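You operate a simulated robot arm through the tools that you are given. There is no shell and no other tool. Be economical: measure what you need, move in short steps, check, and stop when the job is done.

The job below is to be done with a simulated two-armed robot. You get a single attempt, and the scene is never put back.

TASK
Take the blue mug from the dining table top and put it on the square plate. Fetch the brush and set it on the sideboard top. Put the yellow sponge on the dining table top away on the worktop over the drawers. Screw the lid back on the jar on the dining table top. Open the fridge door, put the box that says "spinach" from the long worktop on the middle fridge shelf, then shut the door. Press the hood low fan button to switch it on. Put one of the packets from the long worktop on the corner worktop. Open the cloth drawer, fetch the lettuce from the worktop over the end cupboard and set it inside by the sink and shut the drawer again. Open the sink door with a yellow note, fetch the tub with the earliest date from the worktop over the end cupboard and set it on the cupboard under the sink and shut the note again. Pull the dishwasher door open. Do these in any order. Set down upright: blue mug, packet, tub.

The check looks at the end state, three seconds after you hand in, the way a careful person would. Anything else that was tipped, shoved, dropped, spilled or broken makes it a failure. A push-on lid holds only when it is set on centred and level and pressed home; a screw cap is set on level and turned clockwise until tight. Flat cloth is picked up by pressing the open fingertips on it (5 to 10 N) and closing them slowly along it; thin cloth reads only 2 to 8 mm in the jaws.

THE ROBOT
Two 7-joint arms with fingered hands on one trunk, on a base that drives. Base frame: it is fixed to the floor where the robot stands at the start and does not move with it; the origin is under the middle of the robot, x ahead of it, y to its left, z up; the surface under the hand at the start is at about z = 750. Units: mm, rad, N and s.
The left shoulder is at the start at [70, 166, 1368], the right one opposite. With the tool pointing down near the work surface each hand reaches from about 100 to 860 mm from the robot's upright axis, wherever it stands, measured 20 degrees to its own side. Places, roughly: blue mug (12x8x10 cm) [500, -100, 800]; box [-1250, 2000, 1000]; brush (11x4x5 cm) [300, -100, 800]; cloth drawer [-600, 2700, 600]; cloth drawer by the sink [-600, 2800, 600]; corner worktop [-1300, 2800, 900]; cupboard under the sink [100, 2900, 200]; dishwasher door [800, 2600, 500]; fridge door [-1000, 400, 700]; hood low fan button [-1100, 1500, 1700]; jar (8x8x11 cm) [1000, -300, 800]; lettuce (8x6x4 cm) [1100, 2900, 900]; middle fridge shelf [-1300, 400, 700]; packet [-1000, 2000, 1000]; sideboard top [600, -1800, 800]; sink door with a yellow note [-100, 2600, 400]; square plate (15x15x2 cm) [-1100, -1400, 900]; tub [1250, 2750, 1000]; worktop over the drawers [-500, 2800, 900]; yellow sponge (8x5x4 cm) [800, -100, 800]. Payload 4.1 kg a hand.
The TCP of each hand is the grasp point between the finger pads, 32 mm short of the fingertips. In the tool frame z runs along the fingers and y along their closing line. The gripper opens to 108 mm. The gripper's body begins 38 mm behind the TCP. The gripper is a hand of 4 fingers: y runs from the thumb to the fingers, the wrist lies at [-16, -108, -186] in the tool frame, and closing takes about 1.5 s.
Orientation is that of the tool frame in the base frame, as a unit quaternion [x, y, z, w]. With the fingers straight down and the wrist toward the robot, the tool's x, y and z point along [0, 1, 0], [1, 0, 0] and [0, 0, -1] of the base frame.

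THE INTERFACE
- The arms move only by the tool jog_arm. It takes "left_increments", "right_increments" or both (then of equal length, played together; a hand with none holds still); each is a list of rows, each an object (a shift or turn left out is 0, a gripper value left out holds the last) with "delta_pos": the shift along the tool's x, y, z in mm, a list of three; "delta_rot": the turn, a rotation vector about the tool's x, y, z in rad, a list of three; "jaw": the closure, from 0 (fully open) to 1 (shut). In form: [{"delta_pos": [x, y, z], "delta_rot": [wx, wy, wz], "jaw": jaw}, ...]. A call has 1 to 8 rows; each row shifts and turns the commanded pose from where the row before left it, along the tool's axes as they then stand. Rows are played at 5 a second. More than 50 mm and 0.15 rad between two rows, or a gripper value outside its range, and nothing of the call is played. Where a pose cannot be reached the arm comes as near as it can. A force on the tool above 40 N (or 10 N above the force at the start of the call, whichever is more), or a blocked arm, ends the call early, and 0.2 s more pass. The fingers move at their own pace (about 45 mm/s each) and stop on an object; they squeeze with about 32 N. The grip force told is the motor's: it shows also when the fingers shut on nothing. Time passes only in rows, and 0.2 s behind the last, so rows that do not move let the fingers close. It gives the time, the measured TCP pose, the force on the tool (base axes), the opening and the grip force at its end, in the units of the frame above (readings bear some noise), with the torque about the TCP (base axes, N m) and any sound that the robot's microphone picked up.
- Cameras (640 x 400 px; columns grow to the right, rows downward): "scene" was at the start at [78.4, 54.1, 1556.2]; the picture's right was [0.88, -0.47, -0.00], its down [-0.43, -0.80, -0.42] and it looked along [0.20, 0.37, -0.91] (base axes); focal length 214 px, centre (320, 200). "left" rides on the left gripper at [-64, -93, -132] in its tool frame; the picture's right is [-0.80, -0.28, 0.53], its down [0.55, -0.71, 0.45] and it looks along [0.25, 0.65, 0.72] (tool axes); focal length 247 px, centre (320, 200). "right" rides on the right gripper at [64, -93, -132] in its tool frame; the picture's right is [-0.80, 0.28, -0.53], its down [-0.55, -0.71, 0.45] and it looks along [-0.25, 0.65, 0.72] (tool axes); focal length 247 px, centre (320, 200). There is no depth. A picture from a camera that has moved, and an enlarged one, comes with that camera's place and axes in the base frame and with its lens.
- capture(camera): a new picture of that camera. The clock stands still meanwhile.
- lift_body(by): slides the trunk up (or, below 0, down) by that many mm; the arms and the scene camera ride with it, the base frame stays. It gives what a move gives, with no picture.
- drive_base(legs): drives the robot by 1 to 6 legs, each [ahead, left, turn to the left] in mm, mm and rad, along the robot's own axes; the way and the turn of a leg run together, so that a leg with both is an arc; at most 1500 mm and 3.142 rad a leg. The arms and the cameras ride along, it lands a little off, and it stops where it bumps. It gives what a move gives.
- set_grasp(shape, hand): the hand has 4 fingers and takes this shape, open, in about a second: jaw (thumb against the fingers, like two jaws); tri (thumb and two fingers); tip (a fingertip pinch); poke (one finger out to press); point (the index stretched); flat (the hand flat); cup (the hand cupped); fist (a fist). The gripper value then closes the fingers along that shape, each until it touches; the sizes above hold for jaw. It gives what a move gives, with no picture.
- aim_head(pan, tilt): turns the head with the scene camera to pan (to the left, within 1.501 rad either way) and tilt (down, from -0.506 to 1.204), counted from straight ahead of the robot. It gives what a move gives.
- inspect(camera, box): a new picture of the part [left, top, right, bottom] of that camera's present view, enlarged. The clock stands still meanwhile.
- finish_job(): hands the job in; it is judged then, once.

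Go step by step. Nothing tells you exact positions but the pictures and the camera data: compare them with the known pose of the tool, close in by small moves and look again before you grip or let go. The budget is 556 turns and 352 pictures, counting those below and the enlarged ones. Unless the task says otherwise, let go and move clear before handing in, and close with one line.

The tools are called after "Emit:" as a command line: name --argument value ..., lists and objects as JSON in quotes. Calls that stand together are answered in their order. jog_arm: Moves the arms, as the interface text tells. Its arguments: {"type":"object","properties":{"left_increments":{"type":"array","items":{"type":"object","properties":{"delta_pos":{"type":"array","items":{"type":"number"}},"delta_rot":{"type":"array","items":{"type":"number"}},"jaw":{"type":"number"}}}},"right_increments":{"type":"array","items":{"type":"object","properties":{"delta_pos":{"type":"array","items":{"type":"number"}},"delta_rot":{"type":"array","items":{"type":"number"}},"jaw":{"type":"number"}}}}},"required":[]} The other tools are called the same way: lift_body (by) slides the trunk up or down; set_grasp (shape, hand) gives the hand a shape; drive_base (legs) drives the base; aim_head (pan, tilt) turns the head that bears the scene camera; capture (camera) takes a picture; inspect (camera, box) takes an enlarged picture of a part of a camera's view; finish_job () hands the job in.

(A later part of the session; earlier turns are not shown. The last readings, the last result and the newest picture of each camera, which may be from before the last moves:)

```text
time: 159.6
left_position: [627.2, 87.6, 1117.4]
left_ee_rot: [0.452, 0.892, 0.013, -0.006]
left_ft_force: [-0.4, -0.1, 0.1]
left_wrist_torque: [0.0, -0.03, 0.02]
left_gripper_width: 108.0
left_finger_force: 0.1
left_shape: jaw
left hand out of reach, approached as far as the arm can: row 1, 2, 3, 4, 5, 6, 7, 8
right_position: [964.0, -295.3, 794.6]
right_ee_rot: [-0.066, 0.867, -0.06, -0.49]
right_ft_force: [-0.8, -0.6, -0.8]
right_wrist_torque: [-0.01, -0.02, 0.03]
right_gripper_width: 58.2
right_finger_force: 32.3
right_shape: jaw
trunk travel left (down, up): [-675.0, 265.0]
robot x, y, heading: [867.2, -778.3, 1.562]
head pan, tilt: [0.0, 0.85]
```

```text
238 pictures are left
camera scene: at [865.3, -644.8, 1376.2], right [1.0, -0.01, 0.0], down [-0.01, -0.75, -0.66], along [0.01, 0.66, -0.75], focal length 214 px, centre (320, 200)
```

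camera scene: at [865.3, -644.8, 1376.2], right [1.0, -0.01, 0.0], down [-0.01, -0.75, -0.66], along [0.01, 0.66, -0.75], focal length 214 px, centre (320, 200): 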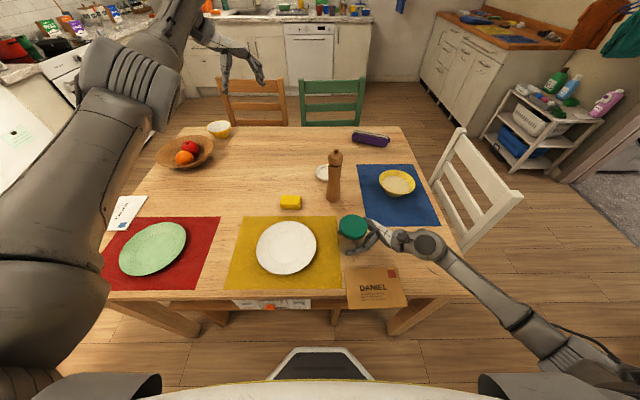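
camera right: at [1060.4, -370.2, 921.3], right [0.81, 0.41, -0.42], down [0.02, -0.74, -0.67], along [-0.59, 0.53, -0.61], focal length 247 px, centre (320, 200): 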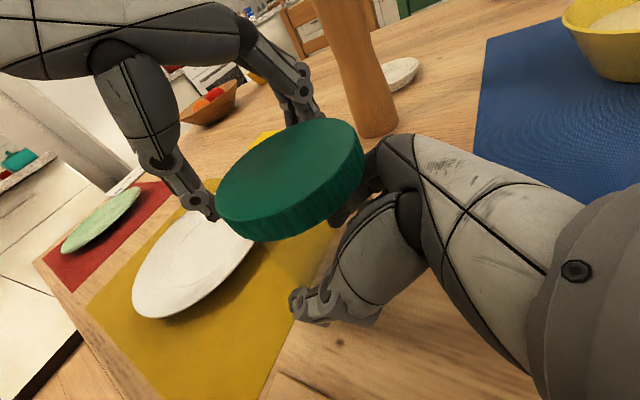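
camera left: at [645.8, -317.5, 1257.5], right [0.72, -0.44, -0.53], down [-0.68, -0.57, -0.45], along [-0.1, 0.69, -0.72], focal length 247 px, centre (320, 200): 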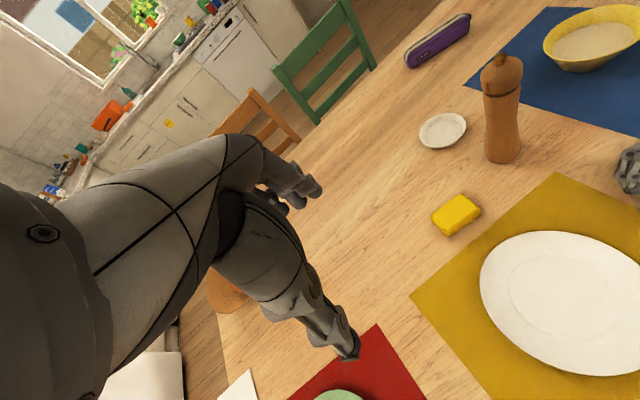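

Emit:
jog_arm --left_increments '[{"delta_pos": [30, 0, -20], "delta_rot": [0, 0, 0.1]}, {"delta_pos": [30, 0, -20], "delta_rot": [0, 0, 0.1]}, {"delta_pos": [0, -30, -20]}, {"delta_pos": [0, -30, -20]}, {"delta_pos": [0, -30, -20]}, {"delta_pos": [0, -30, -20]}, {}, {}]'

Emit:
capture --camera "scene"

```text
time: 161.4
left_position: [502.1, 1.4, 1204.5]
left_ee_rot: [0.516, 0.857, 0.013, -0.007]
left_ft_force: [-0.9, -0.1, -0.5]
left_wrist_torque: [-0.03, -0.02, 0.0]
left_gripper_width: 108.0
left_finger_force: 0.1
left_shape: jaw
left hand out of reach, approached as far as the arm can: row 1, 2
right_position: [963.6, -296.6, 794.8]
right_ee_rot: [-0.066, 0.867, -0.06, -0.491]
right_ft_force: [0.7, -0.1, -0.3]
right_wrist_torque: [0.02, -0.01, -0.03]
right_gripper_width: 58.2
right_finger_force: 31.7
right_shape: jaw
trunk travel left (down, up): [-675.0, 265.0]
robot x, y, heading: [865.4, -775.6, 1.566]
head pan, tilt: [0.0, 0.85]
```

```text
237 pictures are left
camera scene: at [865.5, -645.7, 1376.3], right [1.0, -0.01, 0.0], down [-0.01, -0.75, -0.66], along [0.01, 0.66, -0.75], focal length 214 px, centre (320, 200)
```

scene: 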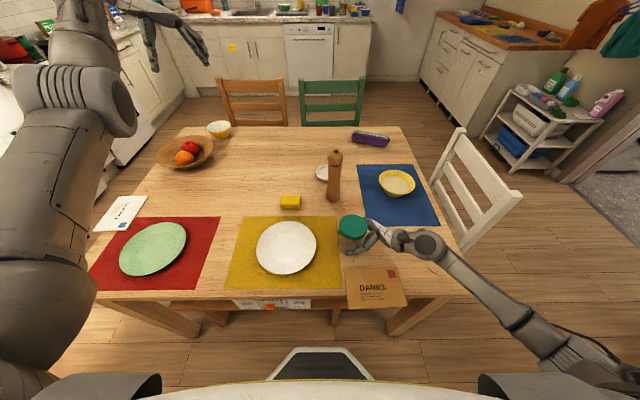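

Tracking again. I pull the hand back toward the robot, on the left side.

Emit:
jog_arm --left_increments '[{"delta_pos": [-40, -12, 5]}, {"delta_pos": [-40, -12, 5]}, {"delta_pos": [-40, -12, 10]}, {"delta_pos": [-40, -12, 10]}, {"delta_pos": [-40, -12, 15]}, {"delta_pos": [-40, -12, 15]}, {"delta_pos": [-40, -12, 15]}, {"delta_pos": [-40, -12, 15]}]'

Emit:
capture --camera "scene"

```text
time: 163.2
left_position: [570.8, -324.7, 1107.9]
left_ee_rot: [0.516, 0.856, 0.012, -0.006]
left_ft_force: [-0.5, -0.9, -0.8]
left_wrist_torque: [0.01, 0.03, 0.0]
left_gripper_width: 107.7
left_finger_force: 0.0
left_shape: jaw
right_position: [964.4, -296.4, 795.9]
right_ee_rot: [-0.067, 0.867, -0.06, -0.49]
right_ft_force: [-0.4, -0.7, -1.0]
right_wrist_torque: [0.02, 0.0, 0.01]
right_gripper_width: 57.9
right_finger_force: 32.0
right_shape: jaw
trunk travel left (down, up): [-675.0, 265.0]
robot x, y, heading: [864.1, -775.7, 1.558]
head pan, tilt: [0.0, 0.85]
```

```text
236 pictures are left
camera scene: at [865.6, -647.6, 1376.5], right [1.0, -0.01, 0.0], down [-0.01, -0.75, -0.66], along [0.01, 0.66, -0.75], focal length 214 px, centre (320, 200)
```

scene: 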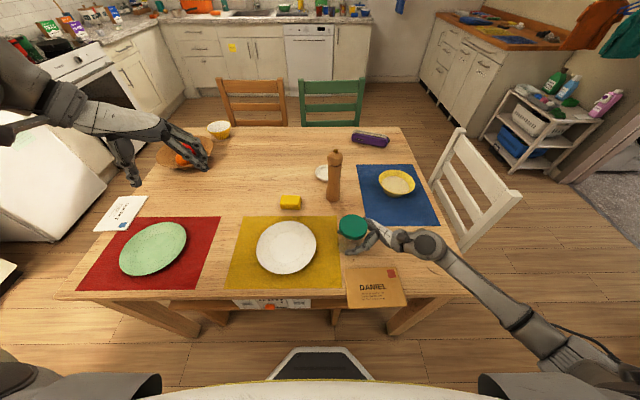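

The arm is unfolded naturally now. I move toward the jar.

Emit:
jog_arm --left_increments '[{"delta_pos": [-22.4, 40.2, 5]}, {"delta_pos": [-22.4, 40.2, 5]}, {"delta_pos": [-22.4, 40.2, 5]}, {"delta_pos": [-22.4, 40.2, 5]}, {"delta_pos": [-22.4, 40.2, 5]}, {"delta_pos": [0, 0, 0]}]'

Emit:
capture --camera "scene"

```text
time: 164.6
left_position: [781.7, -314.8, 1088.6]
left_ee_rot: [0.516, 0.856, 0.013, -0.005]
left_ft_force: [-1.1, -0.7, -0.4]
left_wrist_torque: [0.04, -0.02, 0.03]
left_gripper_width: 107.8
left_finger_force: 0.0
left_shape: jaw
left hand out of reach, approached as far as the arm can: row 3, 4
right_position: [963.8, -297.9, 795.1]
right_ee_rot: [-0.066, 0.866, -0.06, -0.491]
right_ft_force: [0.6, -0.4, 0.2]
right_wrist_torque: [0.02, 0.01, -0.03]
right_gripper_width: 57.9
right_finger_force: 32.6
right_shape: jaw
trunk travel left (down, up): [-675.0, 265.0]
robot x, y, heading: [867.6, -771.4, 1.565]
head pan, tilt: [0.0, 0.85]
```

```text
235 pictures are left
camera scene: at [864.7, -646.3, 1376.4], right [1.0, -0.01, 0.0], down [-0.01, -0.75, -0.66], along [0.01, 0.66, -0.75], focal length 214 px, centre (320, 200)
```

scene: 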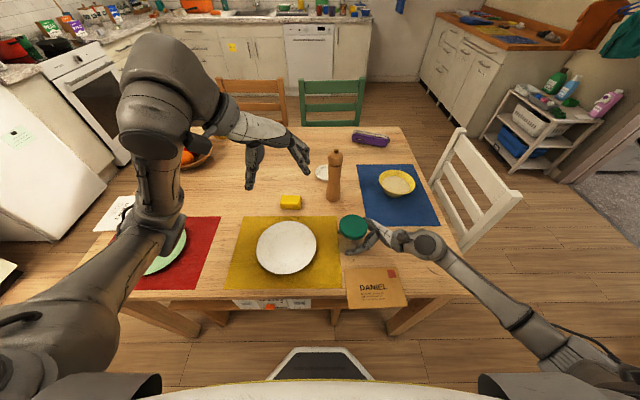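

Emit:
jog_arm --left_increments '[{"delta_pos": [-14, 34, 15]}, {"delta_pos": [-14, 34, 20]}, {"delta_pos": [-14, 34, 25]}, {"delta_pos": [-14, 34, 25]}, {"delta_pos": [-14, 34, 25]}, {}]'

Emit:
capture --camera "left"

```text
time: 166.0
left_position: [963.9, -289.1, 979.5]
left_ee_rot: [0.516, 0.857, 0.013, -0.005]
left_ft_force: [0.3, -0.5, 0.1]
left_wrist_torque: [0.02, 0.0, 0.01]
left_gripper_width: 108.0
left_finger_force: 0.1
left_shape: jaw
right_position: [963.8, -296.4, 794.7]
right_ee_rot: [-0.067, 0.867, -0.06, -0.491]
right_ft_force: [0.5, 0.6, -0.5]
right_wrist_torque: [-0.02, -0.02, 0.0]
right_gripper_width: 58.4
right_finger_force: 32.1
right_shape: jaw
trunk travel left (down, up): [-675.0, 265.0]
robot x, y, heading: [868.4, -777.5, 1.561]
head pan, tilt: [0.0, 0.85]
```

```text
234 pictures are left
camera left: at [912.3, -393.0, 1108.6], right [0.12, -0.82, -0.55], down [-0.88, 0.17, -0.45], along [0.46, 0.54, -0.7], focal length 247 px, centre (320, 200)
```

left: 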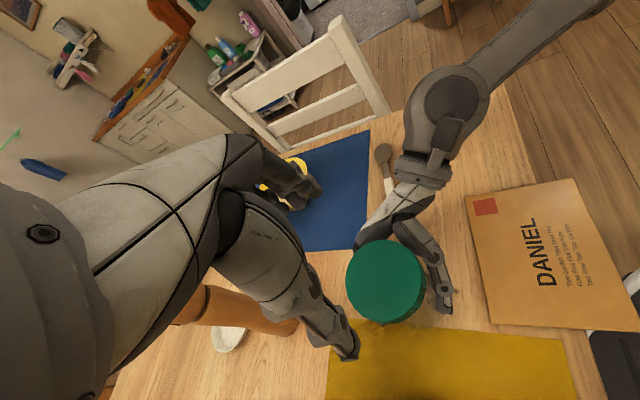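

I rotate the left hand back to about 88° with tilt correction, staying short of the earlier limit.

Emit:
jog_arm --left_increments '[{"delta_rot": [0.017, -0.021, 0]}, {"delta_rot": [0, 0, -0.15]}, {"delta_rot": [0, 0, -0.15]}, {"delta_rot": [0, 0, -0.15]}, {"delta_rot": [0, 0, -0.15]}, {"delta_rot": [0, 0, -0.15]}, {"delta_rot": [0, 0, -0.15]}, {"delta_rot": [0, 0, -0.15]}]'

Emit:
inspect --camera "left" --box '[260, 180, 460, 340]'

```text
time: 167.8
left_position: [962.5, -290.5, 979.8]
left_ee_rot: [0.016, 1.0, 0.001, -0.002]
left_ft_force: [1.3, -0.9, 0.6]
left_wrist_torque: [0.01, -0.03, 0.03]
left_gripper_width: 107.9
left_finger_force: 0.0
left_shape: jaw
right_position: [965.2, -297.0, 794.6]
right_ee_rot: [-0.066, 0.866, -0.06, -0.492]
right_ft_force: [0.3, 0.3, -1.3]
right_wrist_torque: [-0.01, 0.01, 0.04]
right_gripper_width: 58.4
right_finger_force: 31.9
right_shape: jaw
trunk travel left (down, up): [-675.0, 265.0]
robot x, y, heading: [866.0, -772.3, 1.557]
head pan, tilt: [0.0, 0.85]
```

```text
2.50 times, centred on (360, 260) of left
camera zoom: at [1026.3, -385.5, 1111.6], right [0.79, -0.31, -0.54], down [-0.57, -0.69, -0.45], along [-0.23, 0.66, -0.72], focal length 617 px, centre (220, 50)
```

zoom: 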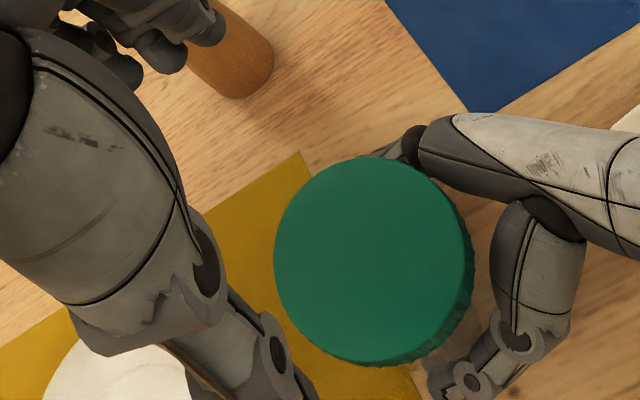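

Lid centre (966,-295). I descend, grip and turn clockwise again.

Emit:
jog_arm --left_increments '[{"delta_pos": [-4, -4, 30]}, {"delta_pos": [0, 0, 35]}, {"delta_pos": [0, 0, 30]}, {"delta_pos": [0, 0, 14]}, {"jaw": 0.2}, {"jaw": 0.3}, {"jaw": 1}, {}]'

Emit:
jog_arm --left_increments '[{}, {"delta_rot": [0, 0, 0.12]}, {"delta_rot": [0, 0, 0.12]}, {"delta_rot": [0, 0, 0.12]}, {"delta_rot": [0, 0, 0.12]}, {}]'

```text
time: 169.6
left_position: [967.9, -297.1, 871.9]
left_ee_rot: [0.017, 1.0, 0.001, -0.002]
left_ft_force: [-1.2, 0.7, -3.4]
left_wrist_torque: [0.06, 0.06, -0.01]
left_gripper_width: 71.9
left_finger_force: 31.6
left_shape: jaw
right_position: [964.7, -296.4, 796.1]
right_ee_rot: [-0.065, 0.867, -0.059, -0.491]
right_ft_force: [1.1, -0.4, 2.7]
right_wrist_torque: [0.01, 0.05, 0.01]
right_gripper_width: 58.2
right_finger_force: 32.1
right_shape: jaw
trunk travel left (down, up): [-675.0, 265.0]
robot x, y, heading: [864.6, -775.3, 1.559]
head pan, tilt: [0.0, 0.85]
```

```text
time: 171.0
left_position: [968.4, -294.1, 871.5]
left_ee_rot: [0.256, 0.967, 0.0, -0.002]
left_ft_force: [-3.9, -5.5, 0.0]
left_wrist_torque: [-0.16, 0.13, 0.18]
left_gripper_width: 71.4
left_finger_force: 31.6
left_shape: jaw
right_position: [964.1, -295.7, 794.7]
right_ee_rot: [-0.066, 0.867, -0.059, -0.491]
right_ft_force: [4.3, 4.2, -0.8]
right_wrist_torque: [-0.16, 0.17, -0.17]
right_gripper_width: 57.9
right_finger_force: 32.0
right_shape: jaw
trunk travel left (down, up): [-675.0, 265.0]
robot x, y, heading: [867.0, -777.3, 1.56]
head pan, tilt: [0.0, 0.85]
```

Emit:
jog_arm --left_increments '[{"delta_rot": [0, 0, 0.1]}, {"delta_rot": [0, 0, 0.1]}, {"delta_rot": [0, 0, 0.1]}, {}]'

Emit:
capture --camera "right"

```text
time: 172.0
left_position: [967.5, -295.2, 870.4]
left_ee_rot: [0.397, 0.918, 0.0, -0.002]
left_ft_force: [-14.0, -2.3, 6.7]
left_wrist_torque: [0.19, 0.02, 0.56]
left_gripper_width: 70.2
left_finger_force: 32.0
left_shape: jaw
right_position: [965.1, -297.8, 794.3]
right_ee_rot: [-0.066, 0.867, -0.06, -0.491]
right_ft_force: [14.0, 2.3, -7.5]
right_wrist_torque: [-0.41, 1.11, -0.55]
right_gripper_width: 58.0
right_finger_force: 31.9
right_shape: jaw
trunk travel left (down, up): [-675.0, 265.0]
robot x, y, heading: [860.3, -773.0, 1.565]
head pan, tilt: [0.0, 0.85]
```

```text
232 pictures are left
camera right: at [1059.8, -369.9, 920.8], right [0.81, 0.41, -0.42], down [0.03, -0.74, -0.67], along [-0.59, 0.53, -0.61], focal length 247 px, centre (320, 200)
```

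right: 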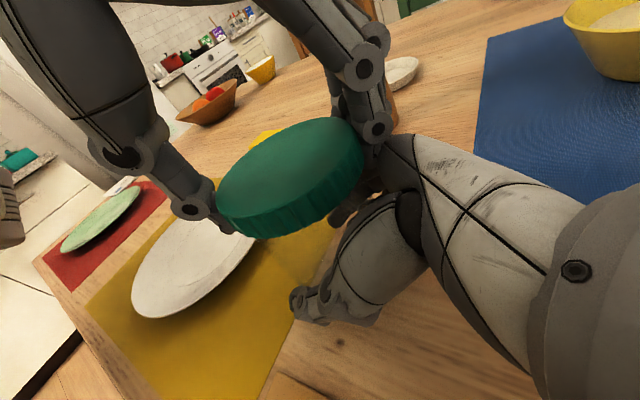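

The turn is progressing (torque rising, though partly finger contact). Another rewind and stroke.

Emit:
jog_arm --left_increments '[{"jaw": 0.1}, {"jaw": 0}, {}, {"delta_rot": [0, 0, -0.15]}, {"delta_rot": [0, 0, -0.15]}, {"delta_rot": [0, 0, -0.15]}, {"delta_rot": [0, 0, -0.15]}, {"delta_rot": [0, 0, -0.15]}]'

Emit:
jog_arm --left_increments '[{"delta_rot": [0, 0, -0.03]}, {"jaw": 0.2}, {"jaw": 0.3}, {"jaw": 1}, {}, {}]'

Emit:
jog_arm --left_increments '[{"delta_rot": [0, 0, 0.12]}, {"delta_rot": [0, 0, 0.12]}, {"delta_rot": [0, 0, 0.12]}, {}]'

```text
time: 173.8
left_position: [966.2, -294.0, 871.5]
left_ee_rot: [0.03, 1.0, -0.001, -0.003]
left_ft_force: [0.7, 0.7, 0.7]
left_wrist_torque: [0.0, 0.01, 0.01]
left_gripper_width: 108.0
left_finger_force: 0.0
left_shape: jaw
right_position: [963.7, -296.5, 796.6]
right_ee_rot: [-0.066, 0.866, -0.059, -0.491]
right_ft_force: [-0.1, 0.0, -0.5]
right_wrist_torque: [0.01, 0.01, 0.03]
right_gripper_width: 57.5
right_finger_force: 31.4
right_shape: jaw
trunk travel left (down, up): [-675.0, 265.0]
robot x, y, heading: [866.0, -775.1, 1.562]
head pan, tilt: [0.0, 0.85]
```

```text
time: 175.2
left_position: [968.3, -295.7, 869.9]
left_ee_rot: [0.016, 1.0, -0.001, -0.002]
left_ft_force: [-2.1, -0.9, -4.4]
left_wrist_torque: [0.01, 0.03, 0.02]
left_gripper_width: 69.7
left_finger_force: 32.5
left_shape: jaw
right_position: [964.1, -295.9, 795.2]
right_ee_rot: [-0.066, 0.866, -0.06, -0.492]
right_ft_force: [1.6, 0.0, 4.2]
right_wrist_torque: [0.0, 0.08, 0.04]
right_gripper_width: 57.4
right_finger_force: 32.4
right_shape: jaw
trunk travel left (down, up): [-675.0, 265.0]
robot x, y, heading: [867.0, -773.9, 1.564]
head pan, tilt: [0.0, 0.85]
```

```text
time: 176.2
left_position: [967.3, -295.0, 872.5]
left_ee_rot: [0.198, 0.98, 0.0, -0.002]
left_ft_force: [-1.9, -1.4, -5.8]
left_wrist_torque: [-0.02, 0.05, 0.07]
left_gripper_width: 69.8
left_finger_force: 32.1
left_shape: jaw
right_position: [966.3, -296.9, 795.8]
right_ee_rot: [-0.067, 0.867, -0.06, -0.491]
right_ft_force: [2.7, 2.1, 5.6]
right_wrist_torque: [-0.11, 0.12, -0.08]
right_gripper_width: 57.4
right_finger_force: 32.3
right_shape: jaw
trunk travel left (down, up): [-675.0, 265.0]
robot x, y, heading: [864.4, -775.5, 1.561]
head pan, tilt: [0.0, 0.85]
```

Emit:
jog_arm --left_increments '[{"delta_pos": [0, 0, 1], "delta_rot": [0, 0, 0.12]}, {"delta_rot": [0, 0, 0.12]}, {"delta_rot": [0, 0, 0.12]}, {}]'

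Emit:
jog_arm --left_increments '[{"jaw": 0.1}, {"jaw": 0}, {}, {"delta_rot": [0, 0, -0.15]}, {"delta_rot": [0, 0, -0.15]}, {"delta_rot": [0, 0, -0.15]}, {"delta_rot": [0, 0, -0.15]}, {"delta_rot": [0, 0, -0.12]}]'

Emit:
capture --camera "right"

Emit:
jog_arm --left_increments '[{"jaw": 0.2}, {"jaw": 0.3}, {"jaw": 1}, {}, {}, {"delta_rot": [0, 0, 0.12]}, {"delta_rot": [0, 0, 0.12]}, {"delta_rot": [0, 0, 0.12]}]'

```text
time: 177.2
left_position: [966.9, -295.1, 870.2]
left_ee_rot: [0.37, 0.929, 0.0, -0.001]
left_ft_force: [-10.2, -1.2, -2.4]
left_wrist_torque: [0.19, -0.03, 0.42]
left_gripper_width: 69.1
left_finger_force: 31.9
left_shape: jaw
right_position: [964.2, -296.4, 793.8]
right_ee_rot: [-0.066, 0.867, -0.059, -0.49]
right_ft_force: [10.2, 1.9, 1.6]
right_wrist_torque: [-0.28, 0.82, -0.43]
right_gripper_width: 57.5
right_finger_force: 32.2
right_shape: jaw
trunk travel left (down, up): [-675.0, 265.0]
robot x, y, heading: [863.3, -775.8, 1.563]
head pan, tilt: [0.0, 0.85]
```

```text
time: 179.2
left_position: [912.4, -260.9, 858.4]
left_ee_rot: [-0.003, 0.998, 0.029, -0.064]
left_ft_force: [-0.2, 0.3, 0.6]
left_wrist_torque: [0.0, 0.04, 0.0]
left_gripper_width: 107.7
left_finger_force: 0.1
left_shape: jaw
right_position: [964.0, -296.4, 794.1]
right_ee_rot: [-0.066, 0.867, -0.06, -0.49]
right_ft_force: [-0.9, 0.0, -1.6]
right_wrist_torque: [0.02, 0.0, -0.03]
right_gripper_width: 57.3
right_finger_force: 31.9
right_shape: jaw
trunk travel left (down, up): [-675.0, 265.0]
robot x, y, heading: [863.0, -775.7, 1.562]
head pan, tilt: [0.0, 0.85]
stopped in row 8 (left hand): the arm was blocked; the commanded pose is now the measured one
```

```text
231 pictures are left
camera right: at [1059.1, -369.8, 921.2], right [0.81, 0.41, -0.42], down [0.03, -0.74, -0.67], along [-0.59, 0.53, -0.61], focal length 247 px, centre (320, 200)
```

right: 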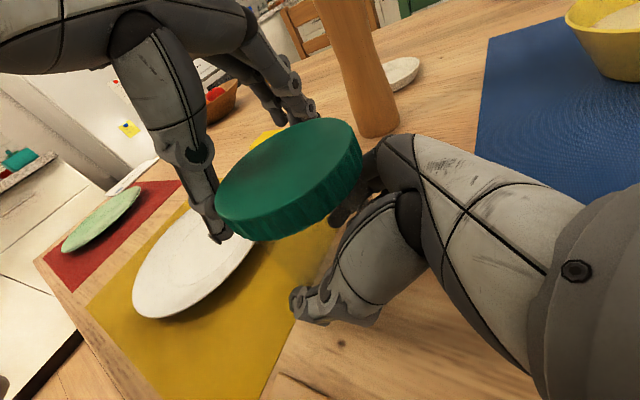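

```text
time: 181.0
left_position: [915.5, -260.8, 857.0]
left_ee_rot: [0.178, 0.982, 0.017, -0.067]
left_ft_force: [-0.7, 0.0, 0.9]
left_wrist_torque: [0.02, -0.01, -0.02]
left_gripper_width: 0.1
left_finger_force: 32.1
left_shape: jaw
right_position: [963.3, -296.4, 795.7]
right_ee_rot: [-0.066, 0.867, -0.06, -0.49]
right_ft_force: [0.1, 0.2, -0.3]
right_wrist_torque: [0.0, 0.02, 0.02]
right_gripper_width: 57.6
right_finger_force: 31.7
right_shape: jaw
trunk travel left (down, up): [-675.0, 265.0]
robot x, y, heading: [866.4, -771.8, 1.561]
head pan, tilt: [0.0, 0.85]
```

The left arm flipped aside again at the same limit; the lid stays put. The thread turns easily now, so I can turn with the right hand away and wider strokes. First I unwind the left arm: up and clockwise.

Emit:
jog_arm --left_increments '[{"delta_pos": [0, 0, -20], "delta_rot": [0, 0, 0.12], "jaw": 0}, {"delta_pos": [0, 0, -20], "delta_rot": [0, 0, 0.12]}, {"delta_pos": [0, 0, -20], "delta_rot": [0, 0, 0.12]}, {"delta_pos": [0, 0, -20], "delta_rot": [0, 0, 0.12]}, {"delta_pos": [0, 0, -20], "delta_rot": [0, 0, 0.12]}, {"delta_pos": [0, 0, -20], "delta_rot": [0, 0, 0.12]}, {}]'

```text
time: 182.6
left_position: [926.5, -267.3, 975.0]
left_ee_rot: [0.512, 0.856, -0.007, -0.069]
left_ft_force: [0.3, 0.4, 0.3]
left_wrist_torque: [0.01, 0.04, -0.01]
left_gripper_width: 107.8
left_finger_force: 0.0
left_shape: jaw
right_position: [963.4, -295.9, 794.8]
right_ee_rot: [-0.066, 0.867, -0.06, -0.491]
right_ft_force: [-0.3, -1.4, -0.6]
right_wrist_torque: [0.02, -0.01, -0.01]
right_gripper_width: 57.5
right_finger_force: 32.2
right_shape: jaw
trunk travel left (down, up): [-675.0, 265.0]
robot x, y, heading: [865.7, -774.9, 1.562]
head pan, tilt: [0.0, 0.85]
```

That cured it. Now I release the jar with the right hand and back it out along its axis.

Emit:
jog_arm --right_increments '[{"jaw": 0.4}, {"jaw": 0.2}, {"jaw": 0}, {}, {"delta_pos": [0, 0, -25]}, {"delta_pos": [0, 0, -35]}, {"delta_pos": [0, 0, -40]}, {"delta_pos": [0, 0, -40]}]'

Emit:
capture --camera "right"

Emit:
capture --camera "left"

```text
time: 184.4
left_position: [927.9, -268.7, 975.7]
left_ee_rot: [0.51, 0.857, -0.007, -0.068]
left_ft_force: [0.3, -0.7, 0.8]
left_wrist_torque: [-0.02, 0.0, 0.02]
left_gripper_width: 107.7
left_finger_force: 0.1
left_shape: jaw
right_position: [1081.3, -272.4, 864.0]
right_ee_rot: [-0.067, 0.866, -0.059, -0.492]
right_ft_force: [0.0, 0.3, -0.6]
right_wrist_torque: [0.0, -0.02, 0.02]
right_gripper_width: 107.5
right_finger_force: 0.0
right_shape: jaw
trunk travel left (down, up): [-675.0, 265.0]
robot x, y, heading: [866.1, -771.6, 1.56]
head pan, tilt: [0.0, 0.85]
```

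```text
230 pictures are left
camera right: at [1177.1, -345.0, 991.0], right [0.81, 0.41, -0.42], down [0.03, -0.74, -0.67], along [-0.59, 0.53, -0.6], focal length 247 px, centre (320, 200)
```

right: 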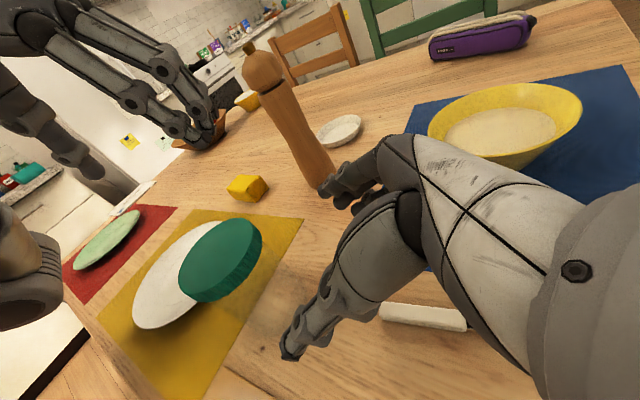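

```text
229 pictures are left
camera left: at [893.7, -376.6, 1106.7], right [0.06, -0.8, -0.59], down [-0.93, 0.17, -0.33], along [0.36, 0.57, -0.74], focal length 247 px, centre (320, 200)
```

left: 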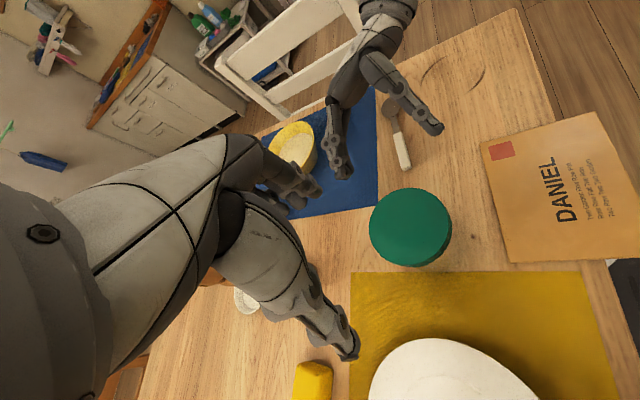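

I raise the right hand away, straighten the left hand, re-centre and prepare a wide stroke.

Emit:
jog_arm --right_increments '[{"delta_pos": [35, 0, -22]}, {"delta_pos": [35, 0, -22]}, {"delta_pos": [35, 0, -22]}, {"delta_pos": [35, 0, -22]}, {}, {}, {}, {}]' --left_increments '[{"delta_rot": [-0.041, -0.055, 0]}, {"delta_rot": [-0.041, -0.055, 0]}, {"delta_rot": [0, 0, -0.14]}, {"delta_rot": [0, 0, -0.14]}, {"delta_rot": [0, 0, -0.14]}, {"delta_rot": [0, 0, -0.14]}, {"delta_rot": [0, 0, -0.14]}, {"delta_pos": [-40, -10, 0]}]'

Emit:
inspect --camera "left" --box '[260, 160, 460, 320]'

```text
time: 186.2
left_position: [963.5, -292.5, 976.1]
left_ee_rot: [0.186, 0.983, 0.0, -0.001]
left_ft_force: [-0.6, 0.1, 0.5]
left_wrist_torque: [0.01, 0.0, 0.03]
left_gripper_width: 107.7
left_finger_force: 0.1
left_shape: jaw
right_position: [1086.8, -265.2, 1032.1]
right_ee_rot: [-0.067, 0.866, -0.059, -0.491]
right_ft_force: [0.2, 0.4, 0.4]
right_wrist_torque: [0.03, 0.03, -0.02]
right_gripper_width: 107.9
right_finger_force: 0.1
right_shape: jaw
trunk travel left (down, up): [-675.0, 265.0]
robot x, y, heading: [863.6, -774.9, 1.562]
head pan, tilt: [0.0, 0.85]
```

```text
2.50 times, centred on (360, 240) of left
camera zoom: at [991.1, -402.6, 1107.7], right [0.64, -0.55, -0.53], down [-0.77, -0.46, -0.45], along [0.0, 0.7, -0.72], focal length 617 px, centre (220, 100)
```

zoom: 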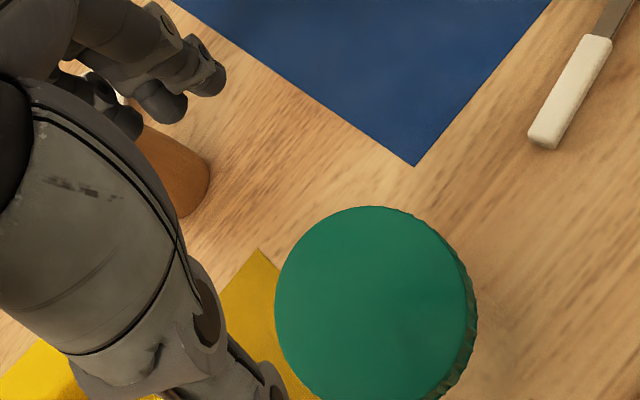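

Emit:
jog_arm --left_increments '[{"delta_pos": [-4, -3, 30]}, {"delta_pos": [0, 0, 35]}, {"delta_pos": [0, 0, 28]}, {"delta_pos": [0, 0, 12]}, {"jaw": 0.2}, {"jaw": 0.3}, {"jaw": 1}, {}]'

Emit:
jog_arm --left_increments '[{"delta_pos": [0, 0, 1]}, {"delta_pos": [0, 0, 1]}, {}]'

```text
time: 188.0
left_position: [965.7, -296.7, 871.3]
left_ee_rot: [0.186, 0.983, -0.001, -0.001]
left_ft_force: [-0.5, 0.2, 0.4]
left_wrist_torque: [-0.02, 0.02, 0.0]
left_gripper_width: 71.8
left_finger_force: 31.7
left_shape: jaw
right_position: [1086.7, -263.5, 1032.2]
right_ee_rot: [-0.067, 0.866, -0.06, -0.491]
right_ft_force: [-0.3, -0.2, 0.4]
right_wrist_torque: [0.0, -0.01, 0.03]
right_gripper_width: 107.6
right_finger_force: 0.1
right_shape: jaw
trunk travel left (down, up): [-675.0, 265.0]
robot x, y, heading: [864.1, -774.2, 1.56]
head pan, tilt: [0.0, 0.85]
```

```text
time: 188.8
left_position: [964.0, -297.5, 870.5]
left_ee_rot: [0.186, 0.982, 0.0, 0.0]
left_ft_force: [0.6, 1.6, 4.5]
left_wrist_torque: [-0.01, -0.02, 0.0]
left_gripper_width: 71.8
left_finger_force: 31.8
left_shape: jaw
right_position: [1086.3, -265.1, 1032.3]
right_ee_rot: [-0.067, 0.866, -0.059, -0.491]
right_ft_force: [0.7, 0.0, -0.1]
right_wrist_torque: [-0.01, 0.0, 0.01]
right_gripper_width: 107.8
right_finger_force: 0.1
right_shape: jaw
trunk travel left (down, up): [-675.0, 265.0]
robot x, y, heading: [865.6, -771.9, 1.562]
head pan, tilt: [0.0, 0.85]
```

Emit:
jog_arm --left_increments '[{"delta_pos": [0, 0, 1.5]}, {"delta_rot": [0, 0, 0.14]}, {"delta_rot": [0, 0, 0.14]}, {"delta_rot": [0, 0, 0.14]}, {"delta_rot": [0, 0, 0.14]}, {"delta_rot": [0, 0, 0.14]}, {"delta_rot": [0, 0, 0.14]}, {}]'

Emit:
jog_arm --left_increments '[{"delta_rot": [0, 0, 0.14]}, {"delta_rot": [0, 0, 0.14]}, {"delta_rot": [0, 0, 0.14]}, {"delta_rot": [0, 0, 0.14]}, {"delta_rot": [0, 0, 0.14]}, {"delta_rot": [0, 0, 0.14]}, {}]'

Emit:
inspect --camera "right" --box '[160, 200, 340, 340]'

```text
time: 190.6
left_position: [965.2, -296.5, 867.7]
left_ee_rot: [0.571, 0.821, -0.001, 0.0]
left_ft_force: [0.7, -1.2, 3.5]
left_wrist_torque: [-0.06, 0.06, -0.02]
left_gripper_width: 71.2
left_finger_force: 31.7
left_shape: jaw
right_position: [1086.0, -264.9, 1032.8]
right_ee_rot: [-0.068, 0.866, -0.059, -0.491]
right_ft_force: [0.4, -0.7, 0.2]
right_wrist_torque: [0.01, 0.05, 0.0]
right_gripper_width: 107.7
right_finger_force: 0.1
right_shape: jaw
trunk travel left (down, up): [-675.0, 265.0]
robot x, y, heading: [866.5, -773.5, 1.565]
head pan, tilt: [0.0, 0.85]
```

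```text
time: 192.2
left_position: [965.2, -298.1, 867.8]
left_ee_rot: [0.856, 0.516, 0.0, 0.0]
left_ft_force: [-0.1, -0.1, 5.1]
left_wrist_torque: [0.0, 0.11, -0.01]
left_gripper_width: 71.2
left_finger_force: 31.8
left_shape: jaw
right_position: [1086.0, -266.4, 1031.9]
right_ee_rot: [-0.067, 0.867, -0.058, -0.49]
right_ft_force: [0.2, 0.0, -0.5]
right_wrist_torque: [0.0, 0.01, 0.0]
right_gripper_width: 107.8
right_finger_force: 0.1
right_shape: jaw
trunk travel left (down, up): [-675.0, 265.0]
robot x, y, heading: [861.4, -772.2, 1.566]
head pan, tilt: [0.0, 0.85]
```

```text
2.86 times, centred on (250, 270) of right
camera zoom: at [1181.3, -338.7, 1158.2], right [0.81, 0.41, -0.42], down [0.03, -0.74, -0.67], along [-0.59, 0.53, -0.61], focal length 706 px, centre (520, 0)
```

zoom: 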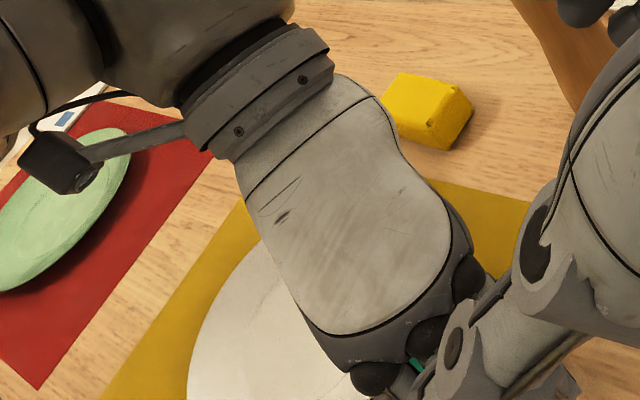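

The lid moved down about 2 mm during the first part. I press a bit more and continue the stroke.

Emit:
jog_arm --left_increments '[{"delta_pos": [0, 0, 2]}, {}, {"delta_rot": [0, 0, 0.12]}, {"delta_rot": [0, 0, 0.12]}, {"delta_rot": [0, 0, 0.12]}, {"delta_rot": [0, 0, 0.12]}, {}]'

```text
time: 193.8
left_position: [965.9, -296.6, 865.4]
left_ee_rot: [0.955, 0.297, 0.0, 0.0]
left_ft_force: [1.5, 0.2, 10.4]
left_wrist_torque: [0.03, 0.03, 0.0]
left_gripper_width: 70.1
left_finger_force: 32.0
left_shape: jaw
right_position: [1085.7, -266.3, 1032.3]
right_ee_rot: [-0.067, 0.867, -0.058, -0.49]
right_ft_force: [0.2, 0.2, 0.3]
right_wrist_torque: [0.01, 0.0, 0.01]
right_gripper_width: 107.6
right_finger_force: 0.1
right_shape: jaw
trunk travel left (down, up): [-675.0, 265.0]
robot x, y, heading: [862.2, -776.0, 1.561]
head pan, tilt: [0.0, 0.85]
```

Emit:
jog_arm --left_increments '[{"jaw": 0.3}, {"jaw": 0}, {}, {"delta_pos": [0, 0, -30]}, {"delta_pos": [0, 0, -40]}, {"delta_pos": [20, -20, -40]}, {"delta_pos": [40, -20, 0]}]'

Emit:
inspect --camera "right" --box '[180, 240, 340, 360]'

Emit:
inspect --camera "scene" --box '[300, 190, 400, 270]'

```text
time: 195.4
left_position: [995.9, -227.2, 971.8]
left_ee_rot: [0.954, 0.3, -0.002, 0.0]
left_ft_force: [1.2, 0.8, -0.4]
left_wrist_torque: [-0.01, 0.02, 0.0]
left_gripper_width: 107.7
left_finger_force: 0.1
left_shape: jaw
right_position: [1087.7, -263.4, 1030.8]
right_ee_rot: [-0.066, 0.866, -0.06, -0.492]
right_ft_force: [0.1, 0.0, 0.0]
right_wrist_torque: [0.0, 0.05, 0.02]
right_gripper_width: 107.9
right_finger_force: 0.1
right_shape: jaw
trunk travel left (down, up): [-675.0, 265.0]
robot x, y, heading: [864.3, -776.1, 1.56]
head pan, tilt: [0.0, 0.85]
```

```text
3.33 times, centred on (260, 300) of right
camera zoom: at [1183.5, -337.2, 1156.8], right [0.8, 0.41, -0.43], down [0.02, -0.74, -0.67], along [-0.59, 0.53, -0.6], focal length 823 px, centre (520, -133)
```

zoom: 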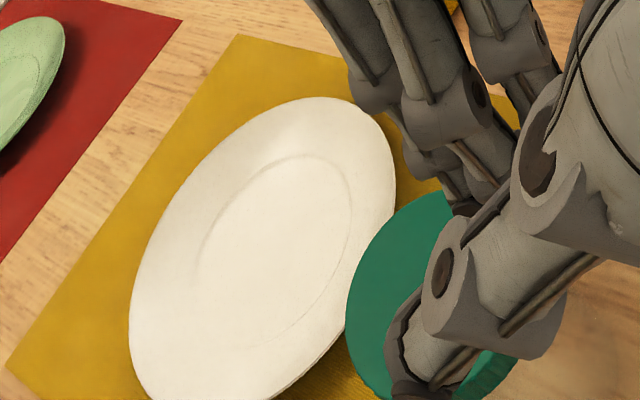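

```text
5.00 times, centred on (350, 230) of scene
camera zoom: at [868.4, -644.4, 1376.1], right [1.0, -0.01, 0.0], down [-0.01, -0.75, -0.66], along [0.0, 0.66, -0.75], focal length 1072 px, centre (170, 50)
```

zoom: 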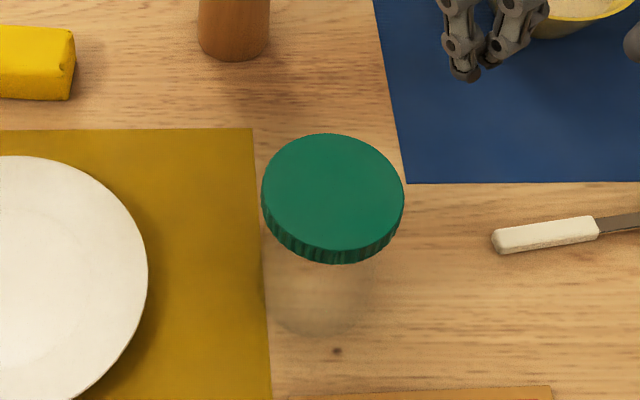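

The lid looks level and centred, and has gone down about 4 mm. I rewind for another full stroke.

Emit:
jog_arm --left_increments '[{"delta_rot": [0, 0, -0.15]}, {"delta_rot": [0, 0, -0.15]}, {"delta_rot": [0, 0, -0.15]}, {"delta_rot": [0, 0, -0.15]}, {"delta_rot": [0, 0, -0.15]}, {"delta_rot": [0, 0, -0.15]}, {"delta_rot": [0, 0, -0.15]}, {"delta_rot": [0, 0, -0.15]}]'

Emit:
jog_arm --left_increments '[{"delta_rot": [0, 0, -0.15]}, {"delta_rot": [0, 0, -0.15]}, {"delta_rot": [0, 0, -0.15]}, {"delta_rot": [0, 0, -0.15]}, {"delta_rot": [0, 0, -0.15]}, {"delta_rot": [0, 0, -0.15]}, {"delta_rot": [0, 0, -0.1]}, {}]'

```text
time: 197.2
left_position: [992.3, -231.7, 976.6]
left_ee_rot: [0.619, 0.785, 0.0, 0.0]
left_ft_force: [-0.8, -11.1, -2.7]
left_wrist_torque: [0.35, 0.19, -0.63]
left_gripper_width: 107.5
left_finger_force: 0.0
left_shape: jaw
right_position: [1086.6, -265.8, 1032.8]
right_ee_rot: [-0.067, 0.867, -0.06, -0.491]
right_ft_force: [0.0, 10.0, 2.8]
right_wrist_torque: [0.38, 0.12, -0.37]
right_gripper_width: 107.5
right_finger_force: 0.1
right_shape: jaw
trunk travel left (down, up): [-675.0, 265.0]
robot x, y, heading: [864.1, -772.6, 1.561]
head pan, tilt: [0.0, 0.85]
```

```text
time: 199.0
left_position: [992.0, -230.2, 977.6]
left_ee_rot: [0.167, 0.986, 0.0, 0.0]
left_ft_force: [0.8, 0.2, 0.5]
left_wrist_torque: [-0.03, -0.01, -0.01]
left_gripper_width: 107.8
left_finger_force: 0.1
left_shape: jaw
right_position: [1086.2, -264.3, 1032.2]
right_ee_rot: [-0.066, 0.866, -0.06, -0.491]
right_ft_force: [-0.4, -0.7, 0.5]
right_wrist_torque: [0.02, 0.01, 0.03]
right_gripper_width: 107.6
right_finger_force: 0.0
right_shape: jaw
trunk travel left (down, up): [-675.0, 265.0]
robot x, y, heading: [866.2, -772.7, 1.562]
head pan, tilt: [0.0, 0.85]
```

Emit:
jog_arm --right_increments '[{"delta_pos": [0, 0, -40]}, {"delta_pos": [0, 0, -40]}, {}]' --left_increments '[{"delta_pos": [2, -36, 0]}, {"delta_pos": [2, -36, 0]}, {}]'

Emit:
inspect --camera "left" --box '[260, 160, 460, 320]'

```text
time: 199.8
left_position: [962.5, -298.3, 976.2]
left_ee_rot: [0.167, 0.986, -0.001, 0.001]
left_ft_force: [0.0, 0.1, 0.7]
left_wrist_torque: [0.03, -0.02, -0.03]
left_gripper_width: 108.0
left_finger_force: 0.0
left_shape: jaw
right_position: [1157.0, -252.0, 1074.2]
right_ee_rot: [-0.068, 0.866, -0.059, -0.491]
right_ft_force: [0.3, 0.4, -0.1]
right_wrist_torque: [0.01, -0.03, -0.03]
right_gripper_width: 108.0
right_finger_force: 0.0
right_shape: jaw
trunk travel left (down, up): [-675.0, 265.0]
robot x, y, heading: [861.9, -776.1, 1.564]
head pan, tilt: [0.0, 0.85]
```

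```text
2.50 times, centred on (360, 240) of left
camera zoom: at [993.7, -407.3, 1108.5], right [0.66, -0.53, -0.53], down [-0.75, -0.49, -0.45], along [-0.02, 0.69, -0.72], focal length 617 px, centre (220, 100)
```

zoom: 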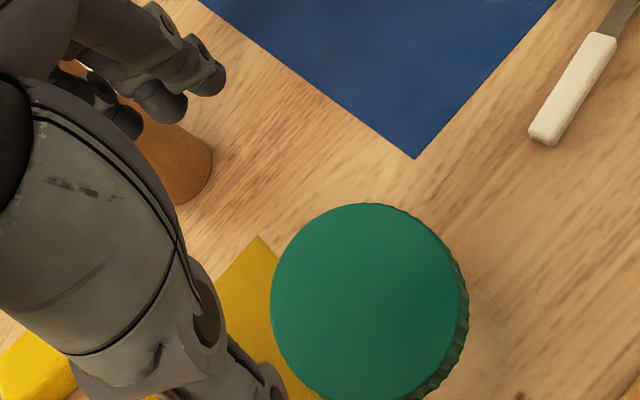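

Emit:
jog_arm --left_increments '[{"delta_pos": [-3.5, -1.6, 30]}, {"delta_pos": [0, 0, 35]}, {"delta_pos": [0, 0, 30]}, {"delta_pos": [0, 0, 13]}, {"jaw": 0.2}, {"jaw": 0.3}, {"jaw": 1}, {}]'

Emit:
jog_arm --left_increments '[{"delta_pos": [0, 0, 1]}, {"delta_rot": [0, 0, 0.14]}, {"delta_rot": [0, 0, 0.14]}, {"delta_rot": [0, 0, 0.14]}, {"delta_rot": [0, 0, 0.14]}, {"delta_rot": [0, 0, 0.14]}, {"delta_rot": [0, 0, 0.14]}, {}]'

Emit:
jog_arm --left_increments '[{"delta_pos": [0, 0, 1]}, {"delta_rot": [0, 0, 0.14]}, {"delta_rot": [0, 0, 0.14]}, {"delta_rot": [0, 0, 0.14]}, {"delta_rot": [0, 0, 0.14]}, {"delta_rot": [0, 0, 0.14]}, {"delta_rot": [0, 0, 0.14]}, {}]'

```text
time: 201.6
left_position: [965.0, -300.0, 868.5]
left_ee_rot: [0.167, 0.986, 0.0, -0.001]
left_ft_force: [-0.8, -0.2, 0.3]
left_wrist_torque: [-0.01, 0.01, -0.02]
left_gripper_width: 68.2
left_finger_force: 32.0
left_shape: jaw
right_position: [1155.0, -252.2, 1074.2]
right_ee_rot: [-0.066, 0.866, -0.059, -0.492]
right_ft_force: [0.7, 0.4, 0.8]
right_wrist_torque: [-0.02, 0.03, 0.0]
right_gripper_width: 107.8
right_finger_force: 0.0
right_shape: jaw
trunk travel left (down, up): [-675.0, 265.0]
robot x, y, heading: [866.4, -773.5, 1.561]
head pan, tilt: [0.0, 0.85]
```

```text
time: 203.4
left_position: [966.3, -298.4, 867.9]
left_ee_rot: [0.555, 0.832, 0.0, 0.0]
left_ft_force: [-0.2, -0.1, 1.2]
left_wrist_torque: [-0.03, -0.01, -0.03]
left_gripper_width: 67.9
left_finger_force: 31.9
left_shape: jaw
right_position: [1156.7, -253.4, 1075.0]
right_ee_rot: [-0.066, 0.866, -0.059, -0.492]
right_ft_force: [0.3, 0.1, 0.1]
right_wrist_torque: [0.0, 0.0, 0.01]
right_gripper_width: 107.9
right_finger_force: 0.0
right_shape: jaw
trunk travel left (down, up): [-675.0, 265.0]
robot x, y, heading: [865.0, -777.3, 1.561]
head pan, tilt: [0.0, 0.85]
```

```text
time: 205.2
left_position: [967.6, -298.9, 866.0]
left_ee_rot: [0.846, 0.533, 0.0, 0.0]
left_ft_force: [0.6, -0.7, 2.4]
left_wrist_torque: [-0.01, 0.08, 0.03]
left_gripper_width: 67.4
left_finger_force: 31.6
left_shape: jaw
right_position: [1156.1, -254.3, 1074.5]
right_ee_rot: [-0.066, 0.867, -0.059, -0.491]
right_ft_force: [0.2, 0.1, 0.3]
right_wrist_torque: [0.0, 0.0, -0.01]
right_gripper_width: 107.7
right_finger_force: 0.0
right_shape: jaw
trunk travel left (down, up): [-675.0, 265.0]
robot x, y, heading: [866.4, -774.4, 1.564]
head pan, tilt: [0.0, 0.85]
```

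The grip may be pinching below the lid onto the neck. I rewind and grip higher on the lid (TCP about 877).

Emit:
jog_arm --left_increments '[{"jaw": 0.3}, {"jaw": 0}, {}, {"delta_pos": [0, 0, -30]}, {"delta_pos": [0, 0, -40], "delta_rot": [0, 0, -0.15]}, {"delta_rot": [0, 0, -0.15]}, {"delta_rot": [0, 0, -0.15]}, {"delta_rot": [0, 0, -0.15]}]'

Emit:
jog_arm --left_increments '[{"delta_rot": [0, 0, -0.15]}, {"delta_rot": [0, 0, -0.15]}, {"delta_rot": [0, 0, -0.15]}, {"delta_rot": [0, 0, -0.15]}, {"delta_rot": [0, 0, -0.15]}, {"delta_rot": [0, 0, -0.15]}, {"delta_rot": [0, 0, -0.15]}, {}]'

Emit:
inspect --camera "left" --box '[260, 160, 460, 320]'

Emit:
inspect --camera "right" --box '[80, 180, 240, 340]'

```text
time: 207.0
left_position: [967.2, -298.1, 935.1]
left_ee_rot: [0.649, 0.76, 0.0, 0.0]
left_ft_force: [-0.1, -0.3, 0.7]
left_wrist_torque: [-0.02, 0.02, 0.01]
left_gripper_width: 107.8
left_finger_force: 0.1
left_shape: jaw
right_position: [1156.3, -252.1, 1075.6]
right_ee_rot: [-0.067, 0.867, -0.059, -0.491]
right_ft_force: [-0.8, 0.1, 0.0]
right_wrist_torque: [0.0, -0.01, 0.01]
right_gripper_width: 107.6
right_finger_force: 0.0
right_shape: jaw
trunk travel left (down, up): [-675.0, 265.0]
robot x, y, heading: [864.3, -773.9, 1.559]
head pan, tilt: [0.0, 0.85]
```

```text
time: 208.8
left_position: [966.4, -298.9, 935.6]
left_ee_rot: [0.181, 0.983, 0.0, 0.001]
left_ft_force: [-0.5, -0.2, 0.1]
left_wrist_torque: [0.04, -0.03, -0.02]
left_gripper_width: 107.7
left_finger_force: 0.1
left_shape: jaw
right_position: [1156.6, -251.6, 1074.2]
right_ee_rot: [-0.066, 0.867, -0.06, -0.491]
right_ft_force: [-0.3, -0.8, -0.3]
right_wrist_torque: [0.01, 0.06, -0.02]
right_gripper_width: 107.9
right_finger_force: 0.0
right_shape: jaw
trunk travel left (down, up): [-675.0, 265.0]
robot x, y, heading: [865.2, -771.7, 1.555]
head pan, tilt: [0.0, 0.85]
```

```text
2.50 times, centred on (360, 240) of left
camera zoom: at [994.0, -409.5, 1068.3], right [0.64, -0.55, -0.53], down [-0.76, -0.46, -0.45], along [0.0, 0.7, -0.72], focal length 617 px, centre (220, 100)
```

zoom: 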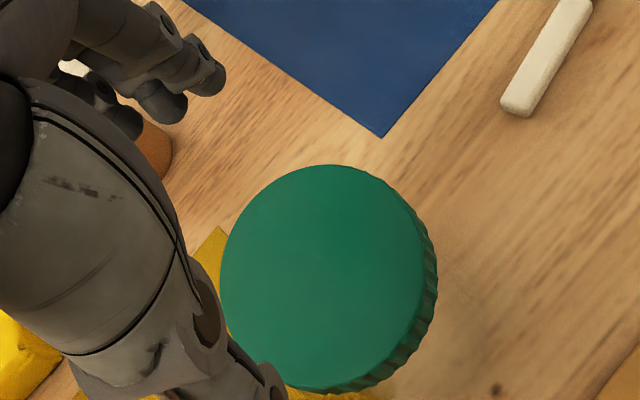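

```text
2.50 times, centred on (160, 260) of right
camera zoom: at [1250.8, -325.8, 1200.7], right [0.81, 0.41, -0.42], down [0.03, -0.74, -0.67], along [-0.59, 0.53, -0.61], focal length 617 px, centre (720, 50)
```

zoom: 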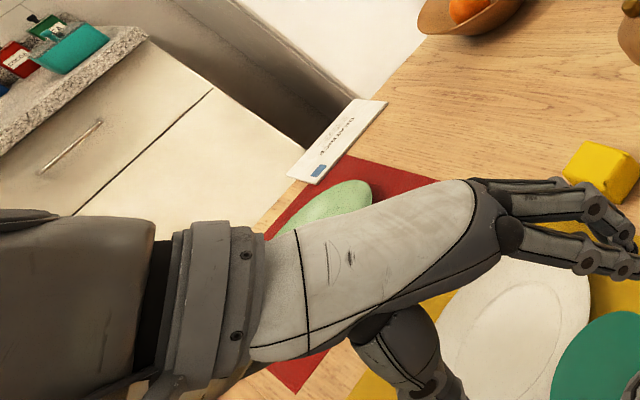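

Emit:
jog_arm --left_increments '[{"delta_pos": [-2, 2, 25]}, {"delta_pos": [0, 0, 25]}, {"delta_pos": [0, 0, 8]}, {"jaw": 0.2}, {"jaw": 0.3}, {"jaw": 1}, {}, {}]'

Emit:
jog_arm --left_increments '[{"delta_pos": [0, 0, 1]}, {"delta_pos": [0, 0, 1]}, {}]'

```text
time: 210.6
left_position: [969.6, -297.2, 878.1]
left_ee_rot: [0.182, 0.983, 0.001, 0.0]
left_ft_force: [0.6, 0.0, -1.3]
left_wrist_torque: [0.03, -0.02, 0.04]
left_gripper_width: 73.1
left_finger_force: 31.8
left_shape: jaw
right_position: [1155.7, -252.1, 1075.4]
right_ee_rot: [-0.066, 0.866, -0.06, -0.492]
right_ft_force: [0.4, 0.2, 0.2]
right_wrist_torque: [-0.02, 0.02, 0.04]
right_gripper_width: 107.6
right_finger_force: 0.0
right_shape: jaw
trunk travel left (down, up): [-675.0, 265.0]
robot x, y, heading: [865.9, -774.7, 1.558]
head pan, tilt: [0.0, 0.85]
```

```text
time: 211.4
left_position: [969.0, -297.8, 877.8]
left_ee_rot: [0.182, 0.983, 0.0, 0.0]
left_ft_force: [-2.4, 2.4, 9.1]
left_wrist_torque: [0.13, -0.01, 0.03]
left_gripper_width: 72.9
left_finger_force: 31.7
left_shape: jaw
right_position: [1155.2, -254.3, 1075.7]
right_ee_rot: [-0.067, 0.867, -0.059, -0.491]
right_ft_force: [-0.8, 0.4, 0.2]
right_wrist_torque: [-0.02, -0.02, 0.02]
right_gripper_width: 107.8
right_finger_force: 0.1
right_shape: jaw
trunk travel left (down, up): [-675.0, 265.0]
robot x, y, heading: [862.6, -776.3, 1.561]
head pan, tilt: [0.0, 0.85]
```

Now the grip width (73 mm) matches the lid alone. I turn with about 9 N of press.

Emit:
jog_arm --left_increments '[{"delta_rot": [0, 0, 0.14]}, {"delta_rot": [0, 0, 0.14]}, {"delta_rot": [0, 0, 0.14]}, {}]'

Emit:
jog_arm --left_increments '[{"delta_pos": [0, 0, 1], "delta_rot": [0, 0, 0.14]}, {"delta_rot": [0, 0, 0.14]}, {"delta_rot": [0, 0, 0.14]}, {"delta_rot": [0, 0, 0.14]}, {"delta_rot": [0, 0, 0.14]}, {"delta_rot": [0, 0, 0.14]}, {}]'

```text
time: 212.4
left_position: [969.5, -298.7, 875.9]
left_ee_rot: [0.384, 0.923, 0.0, 0.001]
left_ft_force: [0.5, 2.6, 10.6]
left_wrist_torque: [0.2, -0.11, 0.02]
left_gripper_width: 72.8
left_finger_force: 32.5
left_shape: jaw
right_position: [1156.9, -254.0, 1074.6]
right_ee_rot: [-0.066, 0.866, -0.058, -0.492]
right_ft_force: [0.7, 0.2, 0.3]
right_wrist_torque: [0.01, 0.0, -0.01]
right_gripper_width: 107.8
right_finger_force: 0.0
right_shape: jaw
trunk travel left (down, up): [-675.0, 265.0]
robot x, y, heading: [863.7, -772.8, 1.565]
head pan, tilt: [0.0, 0.85]
```

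```text
time: 214.0
left_position: [969.5, -300.8, 876.5]
left_ee_rot: [0.727, 0.687, 0.002, 0.0]
left_ft_force: [1.4, 1.1, 25.8]
left_wrist_torque: [0.06, -0.26, 0.37]
left_gripper_width: 72.4
left_finger_force: 31.9
left_shape: jaw
right_position: [1156.0, -255.8, 1075.5]
right_ee_rot: [-0.066, 0.867, -0.059, -0.491]
right_ft_force: [-0.8, 0.2, 0.4]
right_wrist_torque: [0.01, 0.02, 0.01]
right_gripper_width: 107.6
right_finger_force: 0.0
right_shape: jaw
trunk travel left (down, up): [-675.0, 265.0]
robot x, y, heading: [863.6, -776.3, 1.561]
head pan, tilt: [0.0, 0.85]
```

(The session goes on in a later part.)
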